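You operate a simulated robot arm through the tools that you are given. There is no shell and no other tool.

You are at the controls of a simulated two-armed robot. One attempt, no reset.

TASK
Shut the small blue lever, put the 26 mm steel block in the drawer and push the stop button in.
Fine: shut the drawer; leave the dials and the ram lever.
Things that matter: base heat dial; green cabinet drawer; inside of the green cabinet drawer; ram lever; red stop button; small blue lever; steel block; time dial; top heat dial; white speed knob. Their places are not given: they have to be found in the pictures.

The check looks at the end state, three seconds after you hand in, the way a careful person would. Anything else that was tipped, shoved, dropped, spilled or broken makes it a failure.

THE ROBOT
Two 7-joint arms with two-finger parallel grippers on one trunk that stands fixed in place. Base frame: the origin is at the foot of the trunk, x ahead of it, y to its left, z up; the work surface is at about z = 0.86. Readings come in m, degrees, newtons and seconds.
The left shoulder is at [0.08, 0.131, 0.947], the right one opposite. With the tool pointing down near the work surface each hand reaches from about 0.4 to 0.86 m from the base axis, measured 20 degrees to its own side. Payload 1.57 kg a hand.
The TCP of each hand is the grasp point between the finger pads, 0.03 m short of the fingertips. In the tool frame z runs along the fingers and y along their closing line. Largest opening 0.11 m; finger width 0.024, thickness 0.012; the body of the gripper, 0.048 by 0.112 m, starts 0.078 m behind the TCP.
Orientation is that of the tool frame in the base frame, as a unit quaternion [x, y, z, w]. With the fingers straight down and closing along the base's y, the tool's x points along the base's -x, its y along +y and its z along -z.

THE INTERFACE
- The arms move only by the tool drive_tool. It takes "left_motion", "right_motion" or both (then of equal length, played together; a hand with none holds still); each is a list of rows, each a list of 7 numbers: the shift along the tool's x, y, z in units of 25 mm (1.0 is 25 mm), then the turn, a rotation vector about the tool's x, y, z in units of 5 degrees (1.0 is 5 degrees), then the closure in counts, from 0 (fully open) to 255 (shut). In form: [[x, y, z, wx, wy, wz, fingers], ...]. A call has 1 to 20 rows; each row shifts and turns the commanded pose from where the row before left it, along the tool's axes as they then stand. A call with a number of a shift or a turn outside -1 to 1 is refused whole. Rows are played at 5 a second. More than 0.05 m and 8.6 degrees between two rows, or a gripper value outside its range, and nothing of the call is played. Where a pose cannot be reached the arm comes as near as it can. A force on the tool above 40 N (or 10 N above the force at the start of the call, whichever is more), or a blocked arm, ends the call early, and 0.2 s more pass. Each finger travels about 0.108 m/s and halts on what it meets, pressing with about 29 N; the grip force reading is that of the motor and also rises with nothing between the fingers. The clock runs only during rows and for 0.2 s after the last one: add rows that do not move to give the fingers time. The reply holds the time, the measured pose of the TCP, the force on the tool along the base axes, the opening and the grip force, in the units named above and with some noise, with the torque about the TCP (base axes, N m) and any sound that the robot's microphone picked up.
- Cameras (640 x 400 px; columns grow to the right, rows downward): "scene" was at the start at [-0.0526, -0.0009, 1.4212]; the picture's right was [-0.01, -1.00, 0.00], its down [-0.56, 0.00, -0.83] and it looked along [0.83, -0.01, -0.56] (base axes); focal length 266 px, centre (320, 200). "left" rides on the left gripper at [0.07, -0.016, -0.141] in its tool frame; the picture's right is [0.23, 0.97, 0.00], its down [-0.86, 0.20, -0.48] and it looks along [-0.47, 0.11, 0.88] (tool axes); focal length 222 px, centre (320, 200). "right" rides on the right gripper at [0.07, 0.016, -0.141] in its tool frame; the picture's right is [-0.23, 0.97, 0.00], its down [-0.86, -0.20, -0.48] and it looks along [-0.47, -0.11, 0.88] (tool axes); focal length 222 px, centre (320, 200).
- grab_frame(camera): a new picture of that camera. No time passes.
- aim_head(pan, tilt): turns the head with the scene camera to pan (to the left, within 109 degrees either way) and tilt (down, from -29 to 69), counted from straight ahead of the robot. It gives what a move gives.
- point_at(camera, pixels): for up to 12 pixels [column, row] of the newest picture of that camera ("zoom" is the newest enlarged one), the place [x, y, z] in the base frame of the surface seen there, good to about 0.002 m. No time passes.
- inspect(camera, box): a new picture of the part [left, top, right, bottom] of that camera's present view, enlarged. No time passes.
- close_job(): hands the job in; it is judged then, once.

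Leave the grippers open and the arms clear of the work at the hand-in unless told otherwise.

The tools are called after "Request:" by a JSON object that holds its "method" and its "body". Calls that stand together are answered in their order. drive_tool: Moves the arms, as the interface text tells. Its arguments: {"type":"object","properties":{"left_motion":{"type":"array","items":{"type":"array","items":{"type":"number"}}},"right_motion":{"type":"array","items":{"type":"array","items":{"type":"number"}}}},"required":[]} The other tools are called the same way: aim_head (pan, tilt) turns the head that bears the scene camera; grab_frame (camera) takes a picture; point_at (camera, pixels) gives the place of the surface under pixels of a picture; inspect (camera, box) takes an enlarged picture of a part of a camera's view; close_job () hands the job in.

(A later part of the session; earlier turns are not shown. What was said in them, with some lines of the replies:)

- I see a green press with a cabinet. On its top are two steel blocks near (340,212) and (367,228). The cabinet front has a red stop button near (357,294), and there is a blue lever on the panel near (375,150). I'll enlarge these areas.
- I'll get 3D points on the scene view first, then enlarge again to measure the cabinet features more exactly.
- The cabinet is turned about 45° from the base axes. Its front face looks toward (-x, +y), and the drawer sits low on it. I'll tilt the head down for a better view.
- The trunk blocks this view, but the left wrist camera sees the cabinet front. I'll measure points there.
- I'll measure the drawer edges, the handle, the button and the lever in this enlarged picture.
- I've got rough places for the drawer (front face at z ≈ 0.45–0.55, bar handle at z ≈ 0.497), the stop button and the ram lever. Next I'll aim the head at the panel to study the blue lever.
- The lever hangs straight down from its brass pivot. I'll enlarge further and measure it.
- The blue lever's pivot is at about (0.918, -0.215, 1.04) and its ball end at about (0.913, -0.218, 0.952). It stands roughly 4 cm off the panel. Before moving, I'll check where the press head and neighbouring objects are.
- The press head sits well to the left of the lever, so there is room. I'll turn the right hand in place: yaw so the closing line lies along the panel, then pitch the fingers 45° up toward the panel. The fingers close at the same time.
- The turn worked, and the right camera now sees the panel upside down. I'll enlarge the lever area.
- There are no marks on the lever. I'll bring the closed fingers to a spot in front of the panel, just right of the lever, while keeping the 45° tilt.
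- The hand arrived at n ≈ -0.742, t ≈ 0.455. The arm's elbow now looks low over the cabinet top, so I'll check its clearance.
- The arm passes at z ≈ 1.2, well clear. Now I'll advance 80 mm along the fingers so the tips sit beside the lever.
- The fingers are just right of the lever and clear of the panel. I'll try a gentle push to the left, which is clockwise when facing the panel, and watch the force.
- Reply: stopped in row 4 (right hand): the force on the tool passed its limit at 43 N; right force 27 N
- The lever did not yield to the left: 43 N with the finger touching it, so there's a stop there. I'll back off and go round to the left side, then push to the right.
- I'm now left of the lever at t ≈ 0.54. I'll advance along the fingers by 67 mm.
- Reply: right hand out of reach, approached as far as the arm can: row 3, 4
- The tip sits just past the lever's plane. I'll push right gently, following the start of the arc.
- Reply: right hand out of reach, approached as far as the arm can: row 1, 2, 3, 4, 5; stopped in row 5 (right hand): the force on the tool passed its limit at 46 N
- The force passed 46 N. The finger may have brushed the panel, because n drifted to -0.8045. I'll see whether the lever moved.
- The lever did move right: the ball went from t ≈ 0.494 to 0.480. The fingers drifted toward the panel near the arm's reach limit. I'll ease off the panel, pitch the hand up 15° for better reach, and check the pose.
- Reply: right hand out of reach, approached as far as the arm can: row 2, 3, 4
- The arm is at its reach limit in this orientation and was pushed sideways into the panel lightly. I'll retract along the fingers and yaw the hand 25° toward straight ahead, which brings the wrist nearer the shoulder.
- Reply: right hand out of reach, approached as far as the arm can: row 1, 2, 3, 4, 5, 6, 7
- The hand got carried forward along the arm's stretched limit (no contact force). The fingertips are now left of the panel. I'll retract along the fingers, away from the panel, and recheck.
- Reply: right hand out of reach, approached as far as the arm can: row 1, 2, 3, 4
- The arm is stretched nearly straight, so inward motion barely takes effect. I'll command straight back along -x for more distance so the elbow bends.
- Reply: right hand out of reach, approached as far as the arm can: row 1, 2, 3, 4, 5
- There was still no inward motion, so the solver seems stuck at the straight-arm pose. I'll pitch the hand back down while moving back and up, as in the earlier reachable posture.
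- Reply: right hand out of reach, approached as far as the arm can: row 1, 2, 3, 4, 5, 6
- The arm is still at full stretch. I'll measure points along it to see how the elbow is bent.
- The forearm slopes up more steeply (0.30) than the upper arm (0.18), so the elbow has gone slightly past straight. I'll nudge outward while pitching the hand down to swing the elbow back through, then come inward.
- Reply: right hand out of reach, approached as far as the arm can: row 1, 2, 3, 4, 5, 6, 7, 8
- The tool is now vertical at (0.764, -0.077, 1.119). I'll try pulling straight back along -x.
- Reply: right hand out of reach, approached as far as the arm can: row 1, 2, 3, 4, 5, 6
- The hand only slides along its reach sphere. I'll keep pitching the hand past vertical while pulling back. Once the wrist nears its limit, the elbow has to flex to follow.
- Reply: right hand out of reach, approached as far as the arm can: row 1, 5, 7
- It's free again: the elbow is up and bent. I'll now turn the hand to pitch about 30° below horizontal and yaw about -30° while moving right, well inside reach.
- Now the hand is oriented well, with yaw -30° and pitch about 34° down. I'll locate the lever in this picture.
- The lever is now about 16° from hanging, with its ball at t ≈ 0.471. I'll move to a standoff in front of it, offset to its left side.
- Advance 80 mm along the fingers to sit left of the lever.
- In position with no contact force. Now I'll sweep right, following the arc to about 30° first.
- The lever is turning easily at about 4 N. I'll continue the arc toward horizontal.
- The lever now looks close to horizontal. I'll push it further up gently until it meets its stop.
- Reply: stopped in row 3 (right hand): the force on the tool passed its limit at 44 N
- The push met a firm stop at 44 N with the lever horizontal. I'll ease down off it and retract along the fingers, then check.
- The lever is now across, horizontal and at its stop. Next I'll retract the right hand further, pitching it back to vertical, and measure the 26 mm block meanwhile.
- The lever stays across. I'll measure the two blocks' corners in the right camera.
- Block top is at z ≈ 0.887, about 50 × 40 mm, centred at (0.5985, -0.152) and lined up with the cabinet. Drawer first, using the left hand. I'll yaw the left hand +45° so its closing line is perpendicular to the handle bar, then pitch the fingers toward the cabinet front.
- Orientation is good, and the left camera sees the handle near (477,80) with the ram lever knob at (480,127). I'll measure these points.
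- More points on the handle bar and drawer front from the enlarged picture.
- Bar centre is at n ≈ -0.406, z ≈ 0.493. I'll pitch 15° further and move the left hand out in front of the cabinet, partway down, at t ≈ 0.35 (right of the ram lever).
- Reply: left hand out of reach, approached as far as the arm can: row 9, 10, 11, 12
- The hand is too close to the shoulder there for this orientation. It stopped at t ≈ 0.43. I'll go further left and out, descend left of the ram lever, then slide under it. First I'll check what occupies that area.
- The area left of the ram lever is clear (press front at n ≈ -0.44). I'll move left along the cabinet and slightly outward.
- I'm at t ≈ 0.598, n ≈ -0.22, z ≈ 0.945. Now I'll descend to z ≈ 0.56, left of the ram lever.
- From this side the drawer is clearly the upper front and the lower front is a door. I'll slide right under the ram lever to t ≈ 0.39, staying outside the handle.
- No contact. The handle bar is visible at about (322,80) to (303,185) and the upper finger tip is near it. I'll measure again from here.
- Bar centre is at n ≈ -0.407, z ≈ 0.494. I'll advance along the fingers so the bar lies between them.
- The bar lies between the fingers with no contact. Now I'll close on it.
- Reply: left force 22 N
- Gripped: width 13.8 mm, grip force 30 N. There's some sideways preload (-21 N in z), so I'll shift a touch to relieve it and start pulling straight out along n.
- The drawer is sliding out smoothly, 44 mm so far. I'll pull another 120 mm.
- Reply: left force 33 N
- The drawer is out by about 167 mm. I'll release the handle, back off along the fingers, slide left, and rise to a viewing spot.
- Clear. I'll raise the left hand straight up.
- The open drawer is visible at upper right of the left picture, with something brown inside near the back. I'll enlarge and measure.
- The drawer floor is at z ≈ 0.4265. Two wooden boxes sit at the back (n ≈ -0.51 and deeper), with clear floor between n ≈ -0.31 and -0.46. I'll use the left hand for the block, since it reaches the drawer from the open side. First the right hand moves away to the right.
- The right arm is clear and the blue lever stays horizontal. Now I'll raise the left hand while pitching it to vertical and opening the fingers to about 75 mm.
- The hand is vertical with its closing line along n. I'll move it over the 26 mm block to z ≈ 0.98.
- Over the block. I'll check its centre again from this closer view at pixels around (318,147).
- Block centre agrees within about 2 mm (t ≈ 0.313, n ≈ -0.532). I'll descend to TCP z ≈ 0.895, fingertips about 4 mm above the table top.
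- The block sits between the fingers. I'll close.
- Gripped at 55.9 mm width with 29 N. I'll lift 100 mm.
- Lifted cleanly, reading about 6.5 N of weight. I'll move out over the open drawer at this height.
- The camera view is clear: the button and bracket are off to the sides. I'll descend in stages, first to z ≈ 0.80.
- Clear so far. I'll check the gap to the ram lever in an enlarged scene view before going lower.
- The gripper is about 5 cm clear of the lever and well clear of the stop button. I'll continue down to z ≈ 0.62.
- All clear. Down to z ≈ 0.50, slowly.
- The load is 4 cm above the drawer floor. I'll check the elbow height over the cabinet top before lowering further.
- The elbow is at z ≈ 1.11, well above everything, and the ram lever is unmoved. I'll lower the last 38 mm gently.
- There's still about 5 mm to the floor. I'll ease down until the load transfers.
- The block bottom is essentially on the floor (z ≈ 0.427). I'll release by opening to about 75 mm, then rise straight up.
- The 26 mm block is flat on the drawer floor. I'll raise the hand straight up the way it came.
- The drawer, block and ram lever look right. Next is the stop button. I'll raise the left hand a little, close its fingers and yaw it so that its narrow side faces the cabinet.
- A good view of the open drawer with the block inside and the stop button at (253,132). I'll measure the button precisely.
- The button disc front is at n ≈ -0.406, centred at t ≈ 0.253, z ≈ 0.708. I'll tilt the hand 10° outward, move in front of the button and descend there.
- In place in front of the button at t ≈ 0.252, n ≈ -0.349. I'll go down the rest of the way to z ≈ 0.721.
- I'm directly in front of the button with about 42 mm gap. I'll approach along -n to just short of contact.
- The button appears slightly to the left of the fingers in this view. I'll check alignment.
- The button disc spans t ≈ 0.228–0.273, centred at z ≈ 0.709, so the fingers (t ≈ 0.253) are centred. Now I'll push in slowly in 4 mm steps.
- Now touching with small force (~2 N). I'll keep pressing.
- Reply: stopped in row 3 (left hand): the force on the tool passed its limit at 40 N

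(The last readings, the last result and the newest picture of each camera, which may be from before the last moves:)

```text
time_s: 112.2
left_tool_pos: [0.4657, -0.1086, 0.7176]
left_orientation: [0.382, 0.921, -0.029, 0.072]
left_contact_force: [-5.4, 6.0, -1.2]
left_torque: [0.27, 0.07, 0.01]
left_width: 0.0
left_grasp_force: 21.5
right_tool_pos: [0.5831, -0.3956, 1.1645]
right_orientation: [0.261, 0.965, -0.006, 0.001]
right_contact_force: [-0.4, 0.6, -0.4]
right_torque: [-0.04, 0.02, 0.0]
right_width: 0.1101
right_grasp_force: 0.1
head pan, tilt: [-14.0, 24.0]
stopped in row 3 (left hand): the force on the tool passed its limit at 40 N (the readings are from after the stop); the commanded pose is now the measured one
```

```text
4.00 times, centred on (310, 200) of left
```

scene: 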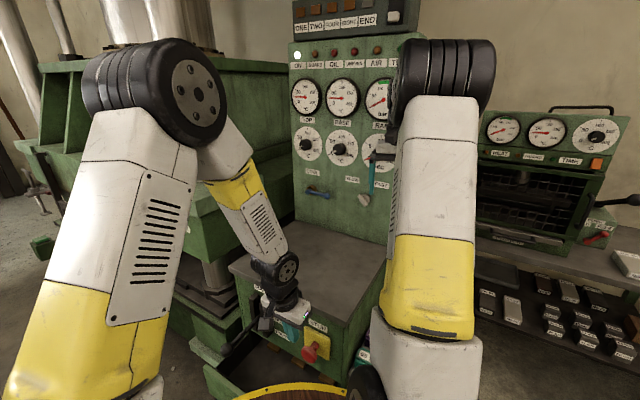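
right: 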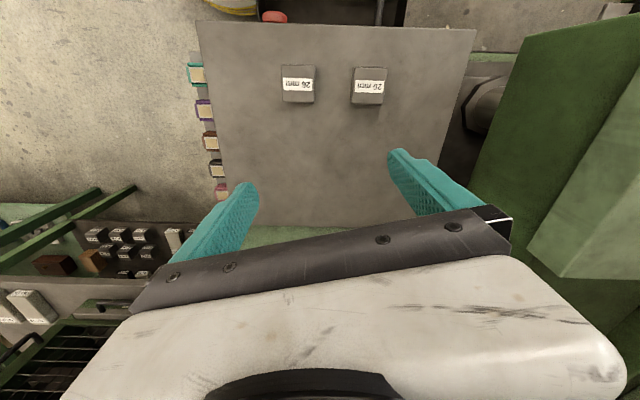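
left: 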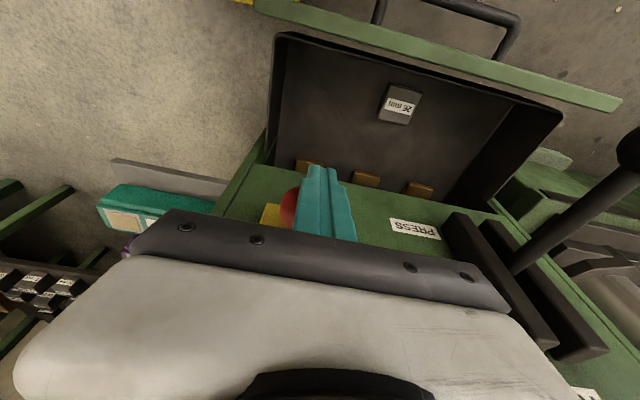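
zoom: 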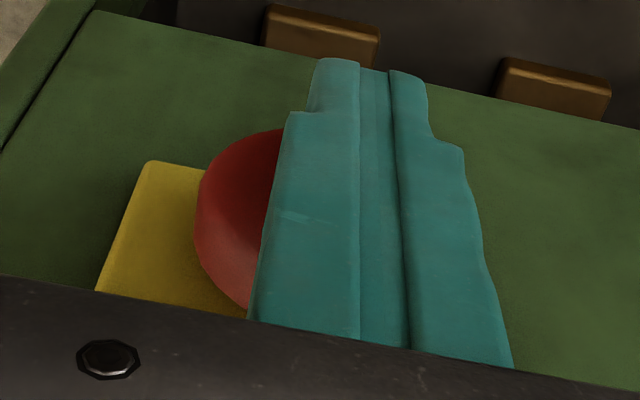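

It met firm resistance (40 N). I'll back off and check where the button stands.

Request:
{"method": "drive_tool", "body": {"left_motion": [[0.3, 0, -0.05, 0, 0, 0, 255], [0.355, 0, -0.063, 0, 0, 0, 255], [0.355, 0, -0.063, 0, 0, 0, 255], [0.355, 0, -0.063, 0, 0, 0, 255], [0.355, 0, -0.063, 0, 0, 0, 255], [0.1, 0, -0.6, 0, 0, 0, 255], [0.1, 0, -0.9, 0, 0, 0, 255], [0.1, 0, -0.9, 0, 0, 0, 255], [0, 0, -0.9, 0, 0, 0, 255], [0, 0, -0.9, 0, 0, 0, 255], [0, 0, 0, 0, 0, 0, 255]]}}

Request:
{"method": "grab_frame", "body": {"camera": "left"}}

Request:
{"method": "grab_frame", "body": {"camera": "scene"}}

Request:
{"method": "inspect", "body": {"camera": "scene", "box": [280, 300, 350, 380]}}

```text
time_s: 114.6
left_tool_pos: [0.4206, -0.0615, 0.8228]
left_orientation: [0.381, 0.921, -0.031, 0.073]
left_contact_force: [-0.4, 0.2, 0.1]
left_torque: [-0.01, 0.01, 0.0]
left_width: 0.0
left_grasp_force: 21.0
right_tool_pos: [0.5834, -0.396, 1.1647]
right_orientation: [0.261, 0.965, -0.006, 0.0]
right_contact_force: [0.7, -0.3, 0.4]
right_torque: [-0.03, 0.01, -0.03]
right_width: 0.1098
right_grasp_force: 0.0
head pan, tilt: [-14.0, 24.0]
```

```text
taken
```

left: 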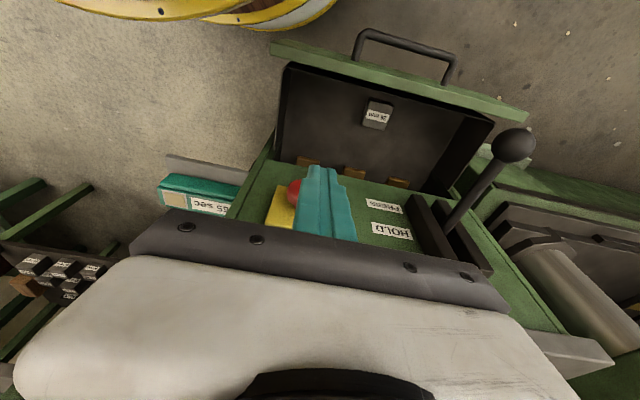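

```text
taken
```

scene: 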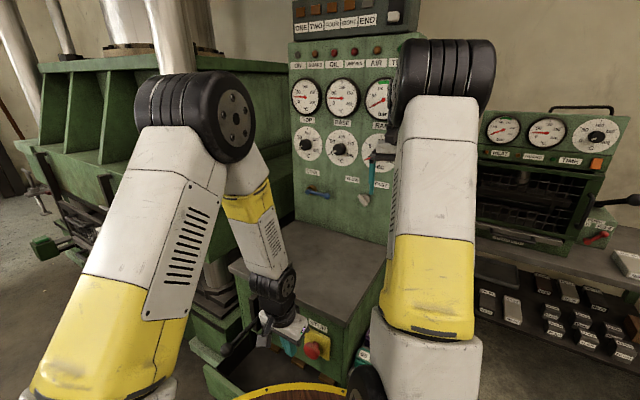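

```text
5.00 times, centred on (315, 340) of scene
```

zoom: 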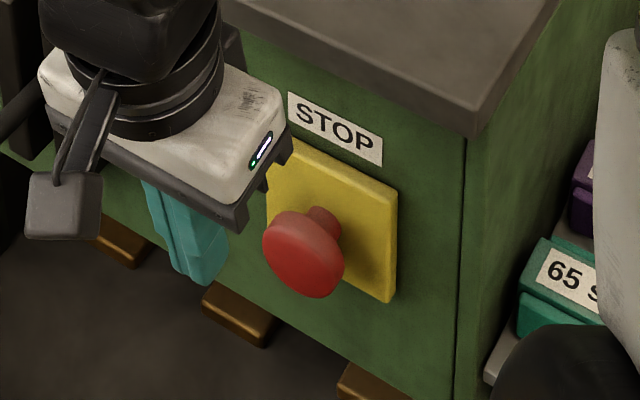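

Request:
{"method": "point_at", "body": {"camera": "zoom", "pixels": [[300, 255], [280, 230], [335, 280], [290, 270], [320, 225], [360, 190], [380, 270], [345, 250], [310, 240]]}}

```text
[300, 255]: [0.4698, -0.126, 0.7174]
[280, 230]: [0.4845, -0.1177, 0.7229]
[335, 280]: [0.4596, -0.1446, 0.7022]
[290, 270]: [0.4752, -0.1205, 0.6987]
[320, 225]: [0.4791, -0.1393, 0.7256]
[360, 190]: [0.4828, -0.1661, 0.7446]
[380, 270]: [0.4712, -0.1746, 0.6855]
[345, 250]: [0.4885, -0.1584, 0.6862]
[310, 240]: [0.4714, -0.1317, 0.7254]
```

The button disc face moved from n ≈ -0.408 to -0.421 and stays there, so it's pushed in against its stop. Next is closing the drawer. I'll raise the left hand, straighten it and yaw it back to the handle orientation.

Request:
{"method": "drive_tool", "body": {"left_motion": [[0, 0, -0.5, 0, 1, 0, 255], [0, 0, -1, 0, 0.8, 0, 255], [0, 0, -1, 0, 0, 0, 255], [0, 0, -1, 0, 0, 0, 255], [0, 0, -1, 0, 0, 0, 255], [0, 0, -1, 0, 0, 0, 255], [0, 0, -1, 0, 0, 0, 255], [0, 0, -1, 0, 0, 0, 255], [0, 0, -1, 0, 0, 0, 255], [0, 0, 0, 0, 0, -1, 255], [0, 0, 0, 0, 0, -1, 255], [0, 0, 0, 0, 0, -1, 255], [0, 0, 0, 0, 0, -1, 255], [0, 0, 0, 0, 0, -1, 255], [0, 0, 0, 0, 0, -1, 255], [0, 0, 0, 0, 0, -1, 255], [0, 0, 0, 0, 0, -1, 255], [0, 0, 0, 0, 0, -1, 255], [0, 0, 0, 0, 0, 0, 255]]}}

Request:
{"method": "grab_frame", "body": {"camera": "scene"}}

```text
time_s: 118.6
left_tool_pos: [0.417, -0.0578, 1.0342]
left_orientation: [-0.001, 1.0, -0.001, 0.0]
left_contact_force: [0.8, -0.2, 0.9]
left_torque: [-0.01, -0.04, 0.01]
left_width: 0.0006
left_grasp_force: 21.5
right_tool_pos: [0.5818, -0.3956, 1.1642]
right_orientation: [0.26, 0.965, -0.007, 0.0]
right_contact_force: [-0.5, -0.3, -0.8]
right_torque: [0.03, -0.01, 0.01]
right_width: 0.1099
right_grasp_force: 0.1
head pan, tilt: [-14.0, 24.0]
```

```text
taken
```

scene: 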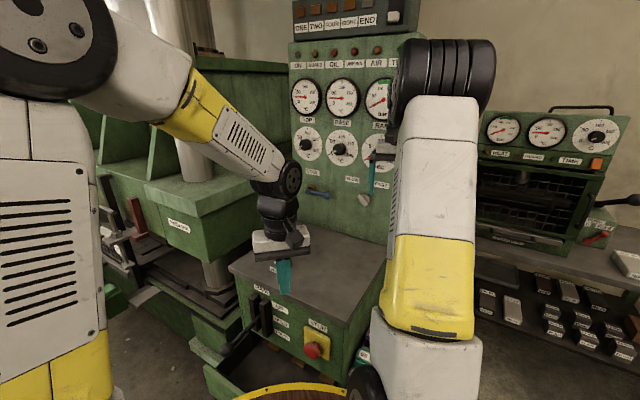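

Pose is fine (vertical, yaw 0). I'll move the left hand left and outward to (0.573, 0.276) and continue the yaw.

Request:
{"method": "drive_tool", "body": {"left_motion": [[-0.446, 0.954, 0, 0, 0, 0, 255], [-0.446, 0.954, 0, 0, 0, 0, 255], [-0.446, 0.954, 0, 0, 0, 0, 255], [-0.446, 0.954, 0, 0, 0, 0, 255], [-0.446, 0.954, 0, 0, 0, 0, 255], [-0.446, 0.954, 0, 0, 0, 0, 255], [-0.446, 0.954, 0, 0, 0, 0, 255], [-0.446, 0.954, 0, 0, 0, 0, 255], [-0.446, 0.954, 0, 0, 0, 0, 255], [-0.446, 0.954, 0, 0, 0, 0, 255], [-0.446, 0.954, 0, 0, 0, 0, 255], [-0.446, 0.954, 0, 0, 0, 0, 255], [-0.446, 0.954, 0, 0, 0, 0, 255], [-0.446, 0.954, 0, 0, 0, 0, 255], [0, 0, 0, 0, 0, -1, 255], [0, 0, 0, 0, 0, -1, 255], [0, 0, 0, 0, 0, -1, 255], [0, 0, 0, 0, 0, -1, 255], [0, 0, 0, 0, 0, -1, 255], [0, 0, 0, 0, 0, -1, 255]]}}

Request:
{"method": "drive_tool", "body": {"left_motion": [[0, 0, 0, 0, 0, -1, 255], [0, 0, 0, 0, 0, -1, 255], [0, 0, 0, 0, 0, -1, 255], [0, 0, 0, 1, 0, 0, 255], [0, 0, 0, 1, 0, 0, 255], [0, 0, 0, 1, 0, 0, 255], [0, 0, 0, 1, 0, 0, 255], [0, 0, 0, 1, 0, 0, 255], [0, 0, 0, 1, 0, 0, 255], [0, 0, 0, 1, 0, 0, 255], [0, 0, 0, 1, 0, 0, 255], [0, 0, 0, 1, 0, 0, 255], [0, 0, 0, 1, 0, 0, 255], [0, 0, 0, 1, 0, 0, 255], [0, 0, 0, 1, 0, 0, 255], [0, 0, 0, 0, 0, 0, 255]]}}

Request:
{"method": "grab_frame", "body": {"camera": "left"}}

Request:
{"method": "grab_frame", "body": {"camera": "scene"}}

```text
time_s: 122.8
left_tool_pos: [0.5729, 0.2755, 1.0332]
left_orientation: [-0.26, 0.966, -0.001, 0.0]
left_contact_force: [-0.2, -1.5, 0.3]
left_torque: [0.02, 0.0, 0.02]
left_width: 0.0002
left_grasp_force: 21.4
right_tool_pos: [0.5841, -0.3964, 1.1648]
right_orientation: [0.26, 0.966, -0.007, 0.001]
right_contact_force: [-0.1, 0.0, -0.2]
right_torque: [-0.02, 0.01, 0.0]
right_width: 0.1102
right_grasp_force: 0.1
head pan, tilt: [-14.0, 24.0]
```

```text
time_s: 126.2
left_tool_pos: [0.5733, 0.2745, 1.0333]
left_orientation: [-0.331, 0.799, -0.463, 0.192]
left_contact_force: [-0.2, 0.5, 1.1]
left_torque: [-0.02, -0.04, -0.02]
left_width: 0.0
left_grasp_force: 21.6
right_tool_pos: [0.5829, -0.3954, 1.1639]
right_orientation: [0.261, 0.965, -0.007, 0.002]
right_contact_force: [0.4, -0.2, 0.3]
right_torque: [-0.01, -0.01, -0.02]
right_width: 0.1098
right_grasp_force: 0.1
head pan, tilt: [-14.0, 24.0]
```

```text
taken
```

left: 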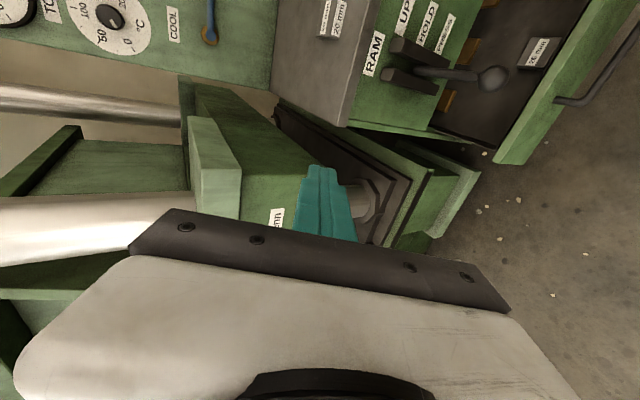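

```text
taken
```

scene: 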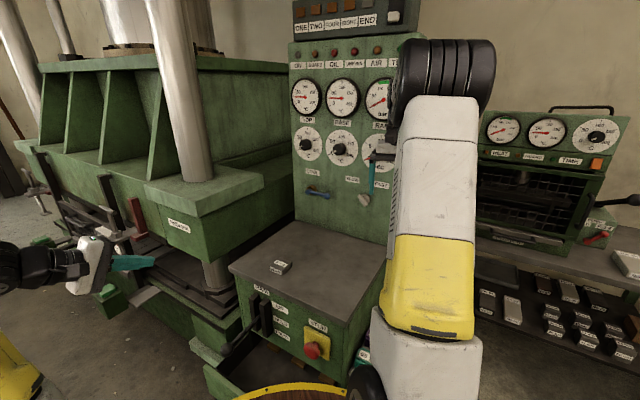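

The drawer, block, button and top block are all as expected. I'll descend on the left of the ram lever again to z ≈ 0.545.

Request:
{"method": "drive_tool", "body": {"left_motion": [[0, 0.911, 0.477, 0, 0, 0, 255], [0, 0.911, 0.477, 0, 0, 0, 255], [0, 0.911, 0.477, 0, 0, 0, 255], [0, 0.911, 0.477, 0, 0, 0, 255], [0, 0.911, 0.477, 0, 0, 0, 255], [0, 0.911, 0.477, 0, 0, 0, 255], [0, 0.911, 0.477, 0, 0, 0, 255], [0, 0.911, 0.477, 0, 0, 0, 255], [0, 0.911, 0.477, 0, 0, 0, 255], [0, 0.911, 0.477, 0, 0, 0, 255], [0, 0.911, 0.477, 0, 0, 0, 255], [0, 0.911, 0.477, 0, 0, 0, 255], [0, 0.911, 0.477, 0, 0, 0, 255], [0, 0.911, 0.477, 0, 0, 0, 255], [0, 0.911, 0.477, 0, 0, 0, 255], [0, 0.911, 0.477, 0, 0, 0, 255], [0, 0.911, 0.477, 0, 0, 0, 255], [0, 0.911, 0.477, 0, 0, 0, 255], [0, 0.911, 0.477, 0, 0, 0, 255], [0, 0, 0, 0, 0, 0, 255]]}}

Request:
{"method": "grab_frame", "body": {"camera": "left"}}

```text
time_s: 130.4
left_tool_pos: [0.5583, 0.2882, 0.5445]
left_orientation: [-0.331, 0.799, -0.463, 0.192]
left_contact_force: [0.4, 0.0, 0.3]
left_torque: [-0.02, 0.03, 0.01]
left_width: 0.0
left_grasp_force: 21.3
right_tool_pos: [0.5829, -0.3951, 1.1645]
right_orientation: [0.26, 0.965, -0.008, 0.001]
right_contact_force: [-0.5, -0.2, 0.1]
right_torque: [0.01, 0.01, -0.04]
right_width: 0.1098
right_grasp_force: 0.1
head pan, tilt: [-14.0, 24.0]
```

```text
taken
```

left: 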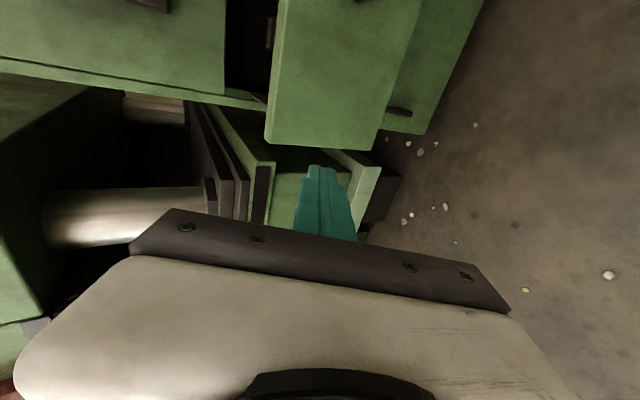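

Now I'll slide right to t ≈ 0.39, outside the drawer front.

Request:
{"method": "drive_tool", "body": {"left_motion": [[0.834, 0, 0, 0, 0, 0, 255], [0.834, 0, 0, 0, 0, 0, 255], [0.834, 0, 0, 0, 0, 0, 255], [0.834, 0, 0, 0, 0, 0, 255], [0.834, 0, 0, 0, 0, 0, 255], [0.834, 0, 0, 0, 0, 0, 255], [0.834, 0, 0, 0, 0, 0, 255], [0.834, 0, 0, 0, 0, 0, 255], [0.834, 0, 0, 0, 0, 0, 255], [0.834, 0, 0, 0, 0, 0, 255], [0, 0, 0, 0, 0, 0, 255]]}}

Request:
{"method": "grab_frame", "body": {"camera": "left"}}

```text
time_s: 132.8
left_tool_pos: [0.4128, 0.1407, 0.5462]
left_orientation: [-0.332, 0.799, -0.464, 0.192]
left_contact_force: [0.9, -0.4, -0.2]
left_torque: [-0.02, -0.03, 0.05]
left_width: 0.0
left_grasp_force: 21.6
right_tool_pos: [0.5824, -0.3956, 1.164]
right_orientation: [0.26, 0.966, -0.007, 0.001]
right_contact_force: [-1.2, -0.7, 0.9]
right_torque: [-0.03, -0.05, -0.03]
right_width: 0.1099
right_grasp_force: 0.0
head pan, tilt: [-14.0, 24.0]
```

```text
taken
```

left: 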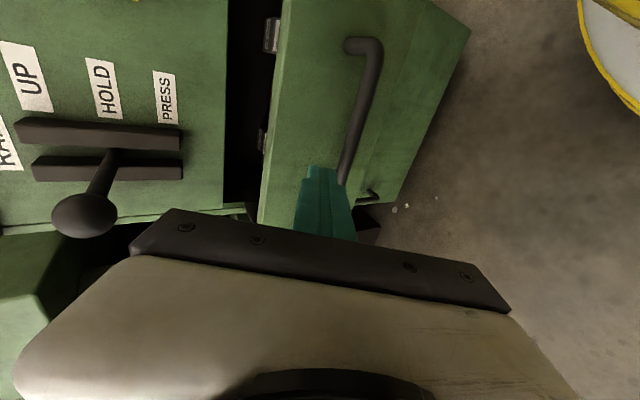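

The tip is above the handle bar and below the drawer's top edge. I'll push along -n.

Request:
{"method": "drive_tool", "body": {"left_motion": [[0, -0.24, 0.416, 0, 0, 0, 255], [0, -0.24, 0.416, 0, 0, 0, 255], [0, -0.24, 0.416, 0, 0, 0, 255], [0, -0.24, 0.416, 0, 0, 0, 255], [0, -0.2, 0.346, 0, 0, 0, 255], [0, -0.2, 0.346, 0, 0, 0, 255], [0, -0.2, 0.346, 0, 0, 0, 255], [0, -0.2, 0.346, 0, 0, 0, 255], [0, -0.2, 0.346, 0, 0, 0, 255]]}}

Request:
{"method": "grab_frame", "body": {"camera": "left"}}

```text
time_s: 134.8
left_tool_pos: [0.4818, 0.0725, 0.5464]
left_orientation: [-0.331, 0.799, -0.463, 0.191]
left_contact_force: [0.4, -0.4, 0.1]
left_torque: [0.01, 0.01, -0.02]
left_width: 0.0001
left_grasp_force: 21.3
right_tool_pos: [0.5825, -0.3942, 1.1636]
right_orientation: [0.261, 0.965, -0.006, 0.0]
right_contact_force: [-0.1, -0.6, -0.2]
right_torque: [-0.01, 0.02, -0.01]
right_width: 0.11
right_grasp_force: 0.0
head pan, tilt: [-14.0, 24.0]
```

```text
taken
```

left: 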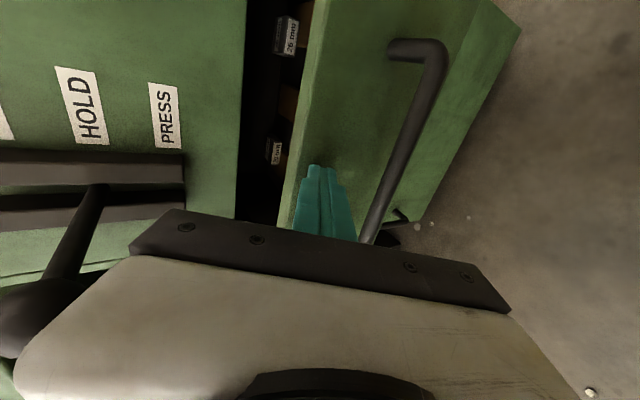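

The drawer is moving in easily. I'll continue pushing.

Request:
{"method": "drive_tool", "body": {"left_motion": [[0, -0.2, 0.346, 0, 0, 0, 255], [0, -0.2, 0.346, 0, 0, 0, 255], [0, -0.2, 0.346, 0, 0, 0, 255], [0, -0.2, 0.346, 0, 0, 0, 255], [0, -0.2, 0.346, 0, 0, 0, 255], [0, -0.2, 0.346, 0, 0, 0, 255], [0, -0.2, 0.346, 0, 0, 0, 255], [0, -0.2, 0.346, 0, 0, 0, 255], [0, -0.2, 0.346, 0, 0, 0, 255], [0, -0.2, 0.346, 0, 0, 0, 255]]}}

Request:
{"method": "grab_frame", "body": {"camera": "left"}}

```text
time_s: 137.0
left_tool_pos: [0.5519, 0.0019, 0.5465]
left_orientation: [-0.331, 0.798, -0.464, 0.194]
left_contact_force: [0.7, -0.4, -0.4]
left_torque: [0.01, 0.01, -0.03]
left_width: 0.0001
left_grasp_force: 21.0
right_tool_pos: [0.5813, -0.3958, 1.1644]
right_orientation: [0.26, 0.965, -0.006, 0.001]
right_contact_force: [0.5, 0.3, -0.6]
right_torque: [-0.03, 0.01, -0.03]
right_width: 0.1099
right_grasp_force: 0.1
head pan, tilt: [-14.0, 24.0]
```

```text
taken
```

left: 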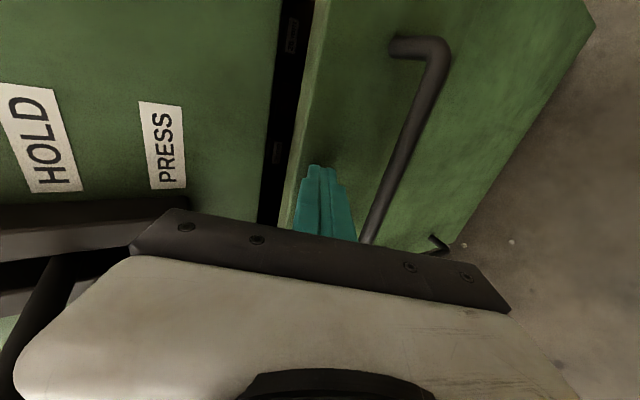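

About 30 mm remain. I'll push slowly until it seats.

Request:
{"method": "drive_tool", "body": {"left_motion": [[0, -0.14, 0.24, 0, 0, 0, 255], [0, -0.14, 0.24, 0, 0, 0, 255], [0, -0.1, 0.173, 0, 0, 0, 255], [0, -0.1, 0.173, 0, 0, 0, 255], [0, -0.1, 0.173, 0, 0, 0, 255], [0, -0.08, 0.139, 0, 0, 0, 255], [0, -0.06, 0.104, 0, 0, 0, 255]]}}

Request:
{"method": "grab_frame", "body": {"camera": "left"}}

```text
time_s: 138.6
left_tool_pos: [0.5736, -0.0185, 0.5452]
left_orientation: [-0.332, 0.799, -0.463, 0.191]
left_contact_force: [-12.4, 11.7, 14.6]
left_torque: [-0.28, -0.27, -0.02]
left_width: 0.0
left_grasp_force: 21.7
right_tool_pos: [0.5816, -0.3953, 1.1664]
right_orientation: [0.261, 0.965, -0.006, 0.001]
right_contact_force: [-0.7, 0.1, 0.3]
right_torque: [-0.01, -0.02, -0.01]
right_width: 0.1101
right_grasp_force: 0.0
head pan, tilt: [-14.0, 24.0]
stopped in row 7 (left hand): the force on the tool passed its limit at 46 N (the readings are from after the stop); the commanded pose is now the measured one
```

```text
taken
```

left: 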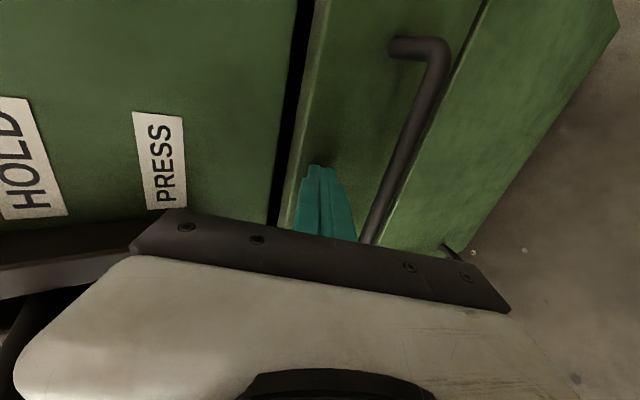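

The drawer seated against a firm stop, with its front at n ≈ -0.45, the same as at the start. I'll back straight off, then slide left.

Request:
{"method": "drive_tool", "body": {"left_motion": [[0, 0.2, -0.346, 0, 0, 0, 255], [0, 0.4, -0.693, 0, 0, 0, 255], [0, 0.4, -0.693, 0, 0, 0, 255], [0, 0.4, -0.693, 0, 0, 0, 255], [0, 0.4, -0.693, 0, 0, 0, 255], [0, 0.4, -0.693, 0, 0, 0, 255], [0, 0.4, -0.693, 0, 0, 0, 255], [0, 0.4, -0.693, 0, 0, 0, 255], [0, 0.4, -0.693, 0, 0, 0, 255], [0, 0.4, -0.693, 0, 0, 0, 255], [0, 0.4, -0.693, 0, 0, 0, 255], [0, 0, 0, 0, 0, 0, 255]]}}

Request:
{"method": "drive_tool", "body": {"left_motion": [[-0.85, 0, 0, 0, 0, 0, 255], [-0.85, 0, 0, 0, 0, 0, 255], [-0.85, 0, 0, 0, 0, 0, 255], [-0.85, 0, 0, 0, 0, 0, 255], [-0.85, 0, 0, 0, 0, 0, 255], [-0.85, 0, 0, 0, 0, 0, 255], [-0.85, 0, 0, 0, 0, 0, 255], [-0.85, 0, 0, 0, 0, 0, 255], [-0.85, 0, 0, 0, 0, 0, 255], [-0.85, 0, 0, 0, 0, 0, 255], [0, 0, 0, 0, 0, 0, 255]]}}

Request:
{"method": "grab_frame", "body": {"camera": "left"}}

Request:
{"method": "grab_frame", "body": {"camera": "scene"}}

```text
time_s: 141.2
left_tool_pos: [0.4247, 0.1279, 0.5452]
left_orientation: [-0.332, 0.801, -0.462, 0.19]
left_contact_force: [0.1, 0.3, -0.3]
left_torque: [-0.03, 0.02, -0.01]
left_width: 0.0001
left_grasp_force: 21.4
right_tool_pos: [0.5834, -0.3944, 1.1631]
right_orientation: [0.261, 0.965, -0.007, 0.001]
right_contact_force: [-1.2, -1.0, -0.3]
right_torque: [-0.03, 0.0, 0.0]
right_width: 0.11
right_grasp_force: 0.1
head pan, tilt: [-14.0, 24.0]
```

```text
time_s: 143.6
left_tool_pos: [0.5737, 0.2784, 0.546]
left_orientation: [-0.332, 0.8, -0.462, 0.19]
left_contact_force: [0.8, 0.0, 0.4]
left_torque: [0.01, 0.01, 0.03]
left_width: 0.0001
left_grasp_force: 21.6
right_tool_pos: [0.5832, -0.3946, 1.1647]
right_orientation: [0.26, 0.966, -0.006, 0.0]
right_contact_force: [0.3, -0.7, -0.3]
right_torque: [0.02, 0.02, 0.02]
right_width: 0.1101
right_grasp_force: 0.0
head pan, tilt: [-14.0, 24.0]
```

```text
taken
```

left: 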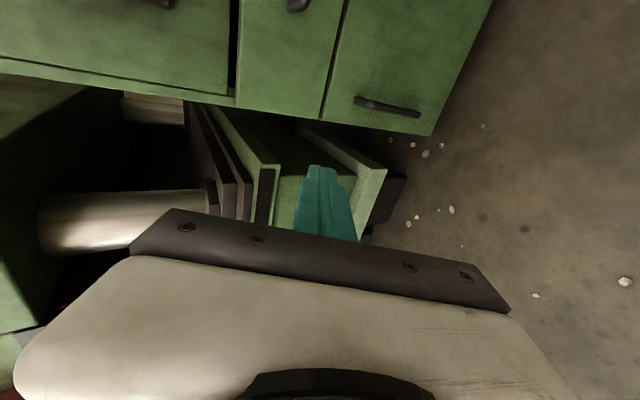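

```text
taken
```

scene: 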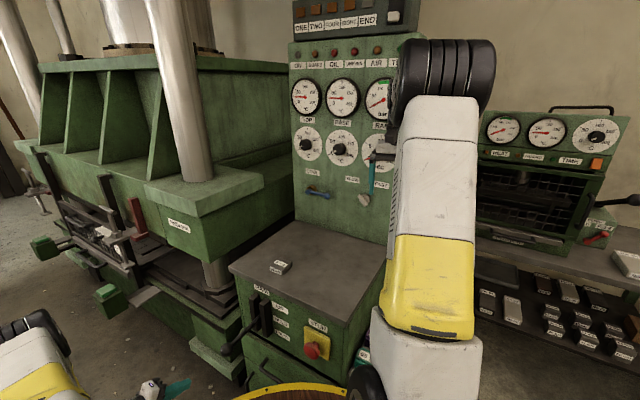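

The drawer is shut. The white ON lamp on the panel now looks dark, which fits with the stop having taken effect. I'll raise the left hand and open its fingers.

Request:
{"method": "drive_tool", "body": {"left_motion": [[0, -0.95, -0.5, 0, 0, 0, 255], [0, -0.95, -0.5, 0, 0, 0, 255], [0, -0.95, -0.5, 0, 0, 0, 255], [0, -0.95, -0.5, 0, 0, 0, 255], [0, -0.95, -0.5, 0, 0, 0, 255], [0, -0.95, -0.5, 0, 0, 0, 255], [0, -0.95, -0.5, 0, 0, 0, 255], [0, -0.95, -0.5, 0, 0, 0, 255], [0, -0.95, -0.5, 0, 0, 0, 255], [0, -0.95, -0.5, 0, 0, 0, 255], [0, -0.95, -0.5, 0, 0, 0, 255], [0, -0.95, -0.5, 0, 0, 0, 255], [0, -0.95, -0.5, 0, 0, 0, 255], [0, -0.95, -0.5, 0, 0, 0, 255], [0, -0.95, -0.5, 0, 0, 0, 200], [0, -0.95, -0.5, 0, 0, 0, 100], [0, -0.95, -0.5, 0, 0, 0, 0], [0, -0.95, -0.5, 0, 0, 0, 0], [0, 0, 0, 0, 0, 0, 0], [0, 0, 0, 0, 0, 0, 0]]}}

Request:
{"method": "grab_frame", "body": {"camera": "left"}}

Request:
{"method": "inspect", "body": {"camera": "scene", "box": [280, 30, 420, 220]}}

Request:
{"method": "inspect", "body": {"camera": "scene", "box": [220, 220, 390, 390]}}

```text
time_s: 147.8
left_tool_pos: [0.5909, 0.2648, 1.0285]
left_orientation: [-0.332, 0.8, -0.461, 0.19]
left_contact_force: [0.4, -0.9, 0.6]
left_torque: [0.0, -0.01, -0.02]
left_width: 0.1101
left_grasp_force: 0.0
right_tool_pos: [0.5822, -0.3956, 1.1641]
right_orientation: [0.261, 0.965, -0.006, 0.001]
right_contact_force: [-0.1, -0.4, -0.5]
right_torque: [0.01, 0.03, -0.01]
right_width: 0.1099
right_grasp_force: 0.1
head pan, tilt: [-14.0, 24.0]
```

```text
taken
```

left: 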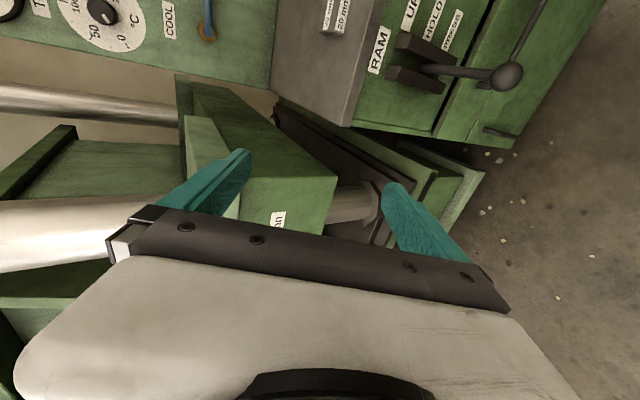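

```text
2.11 times, centred on (350, 125) of scene
```

zoom: 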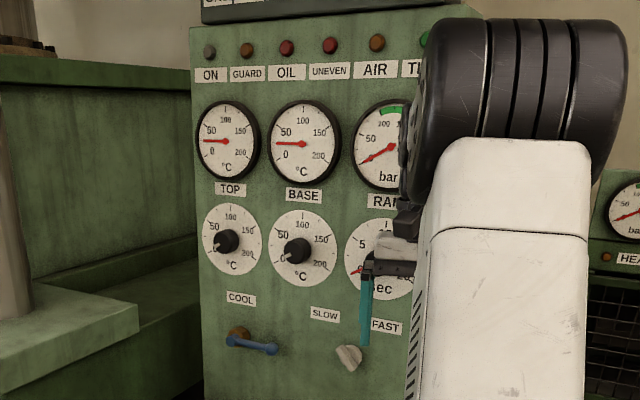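

```text
2.35 times, centred on (305, 305) of scene
```

zoom: 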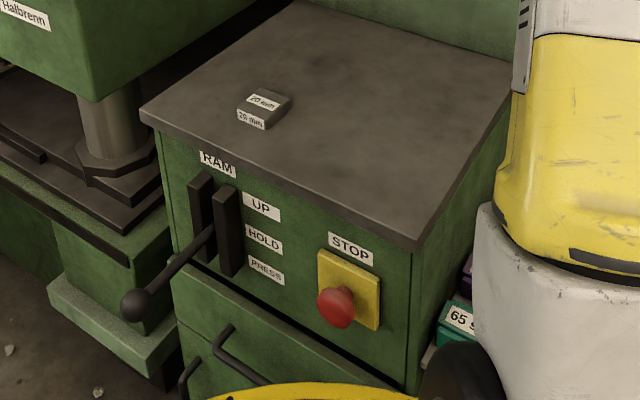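

Final check:
- **Blue lever:** horizontal, at its stop.
- **Stop button:** in, and the ON lamp is off.
- **Drawer:** shut, with the 26 mm block inside.
- **Left alone:** the 20 mm block, dials, speed knob and ram lever look unchanged.

Both grippers are open and clear, so I'm handing in.

Request:
{"method": "close_job", "body": {}}

```text
The job is handed in.
```

The job is handed in. The last pictures before hand-in showed everything done:

- **Blue lever:** It's turned across to horizontal, against its stop. It hung straight down at first and only moves to the right. Nothing on the panel marks open or shut, so I took the across position as shut.
- **Steel block:** The 26 mm block lies flat on the drawer floor.
- **Drawer:** I pushed it shut until it met a firm stop, with its front back where it started.
- **Stop button:** It moved in about 13 mm to a firm stop and stayed in. The ON lamp on the panel went dark afterwards.

The dials, white speed knob, ram lever and 20 mm block look unchanged. Both grippers are open and clear of the work.

While working on the blue lever, the right arm reached full stretch and pressed lightly on the green panel. I saw no sign of damage.
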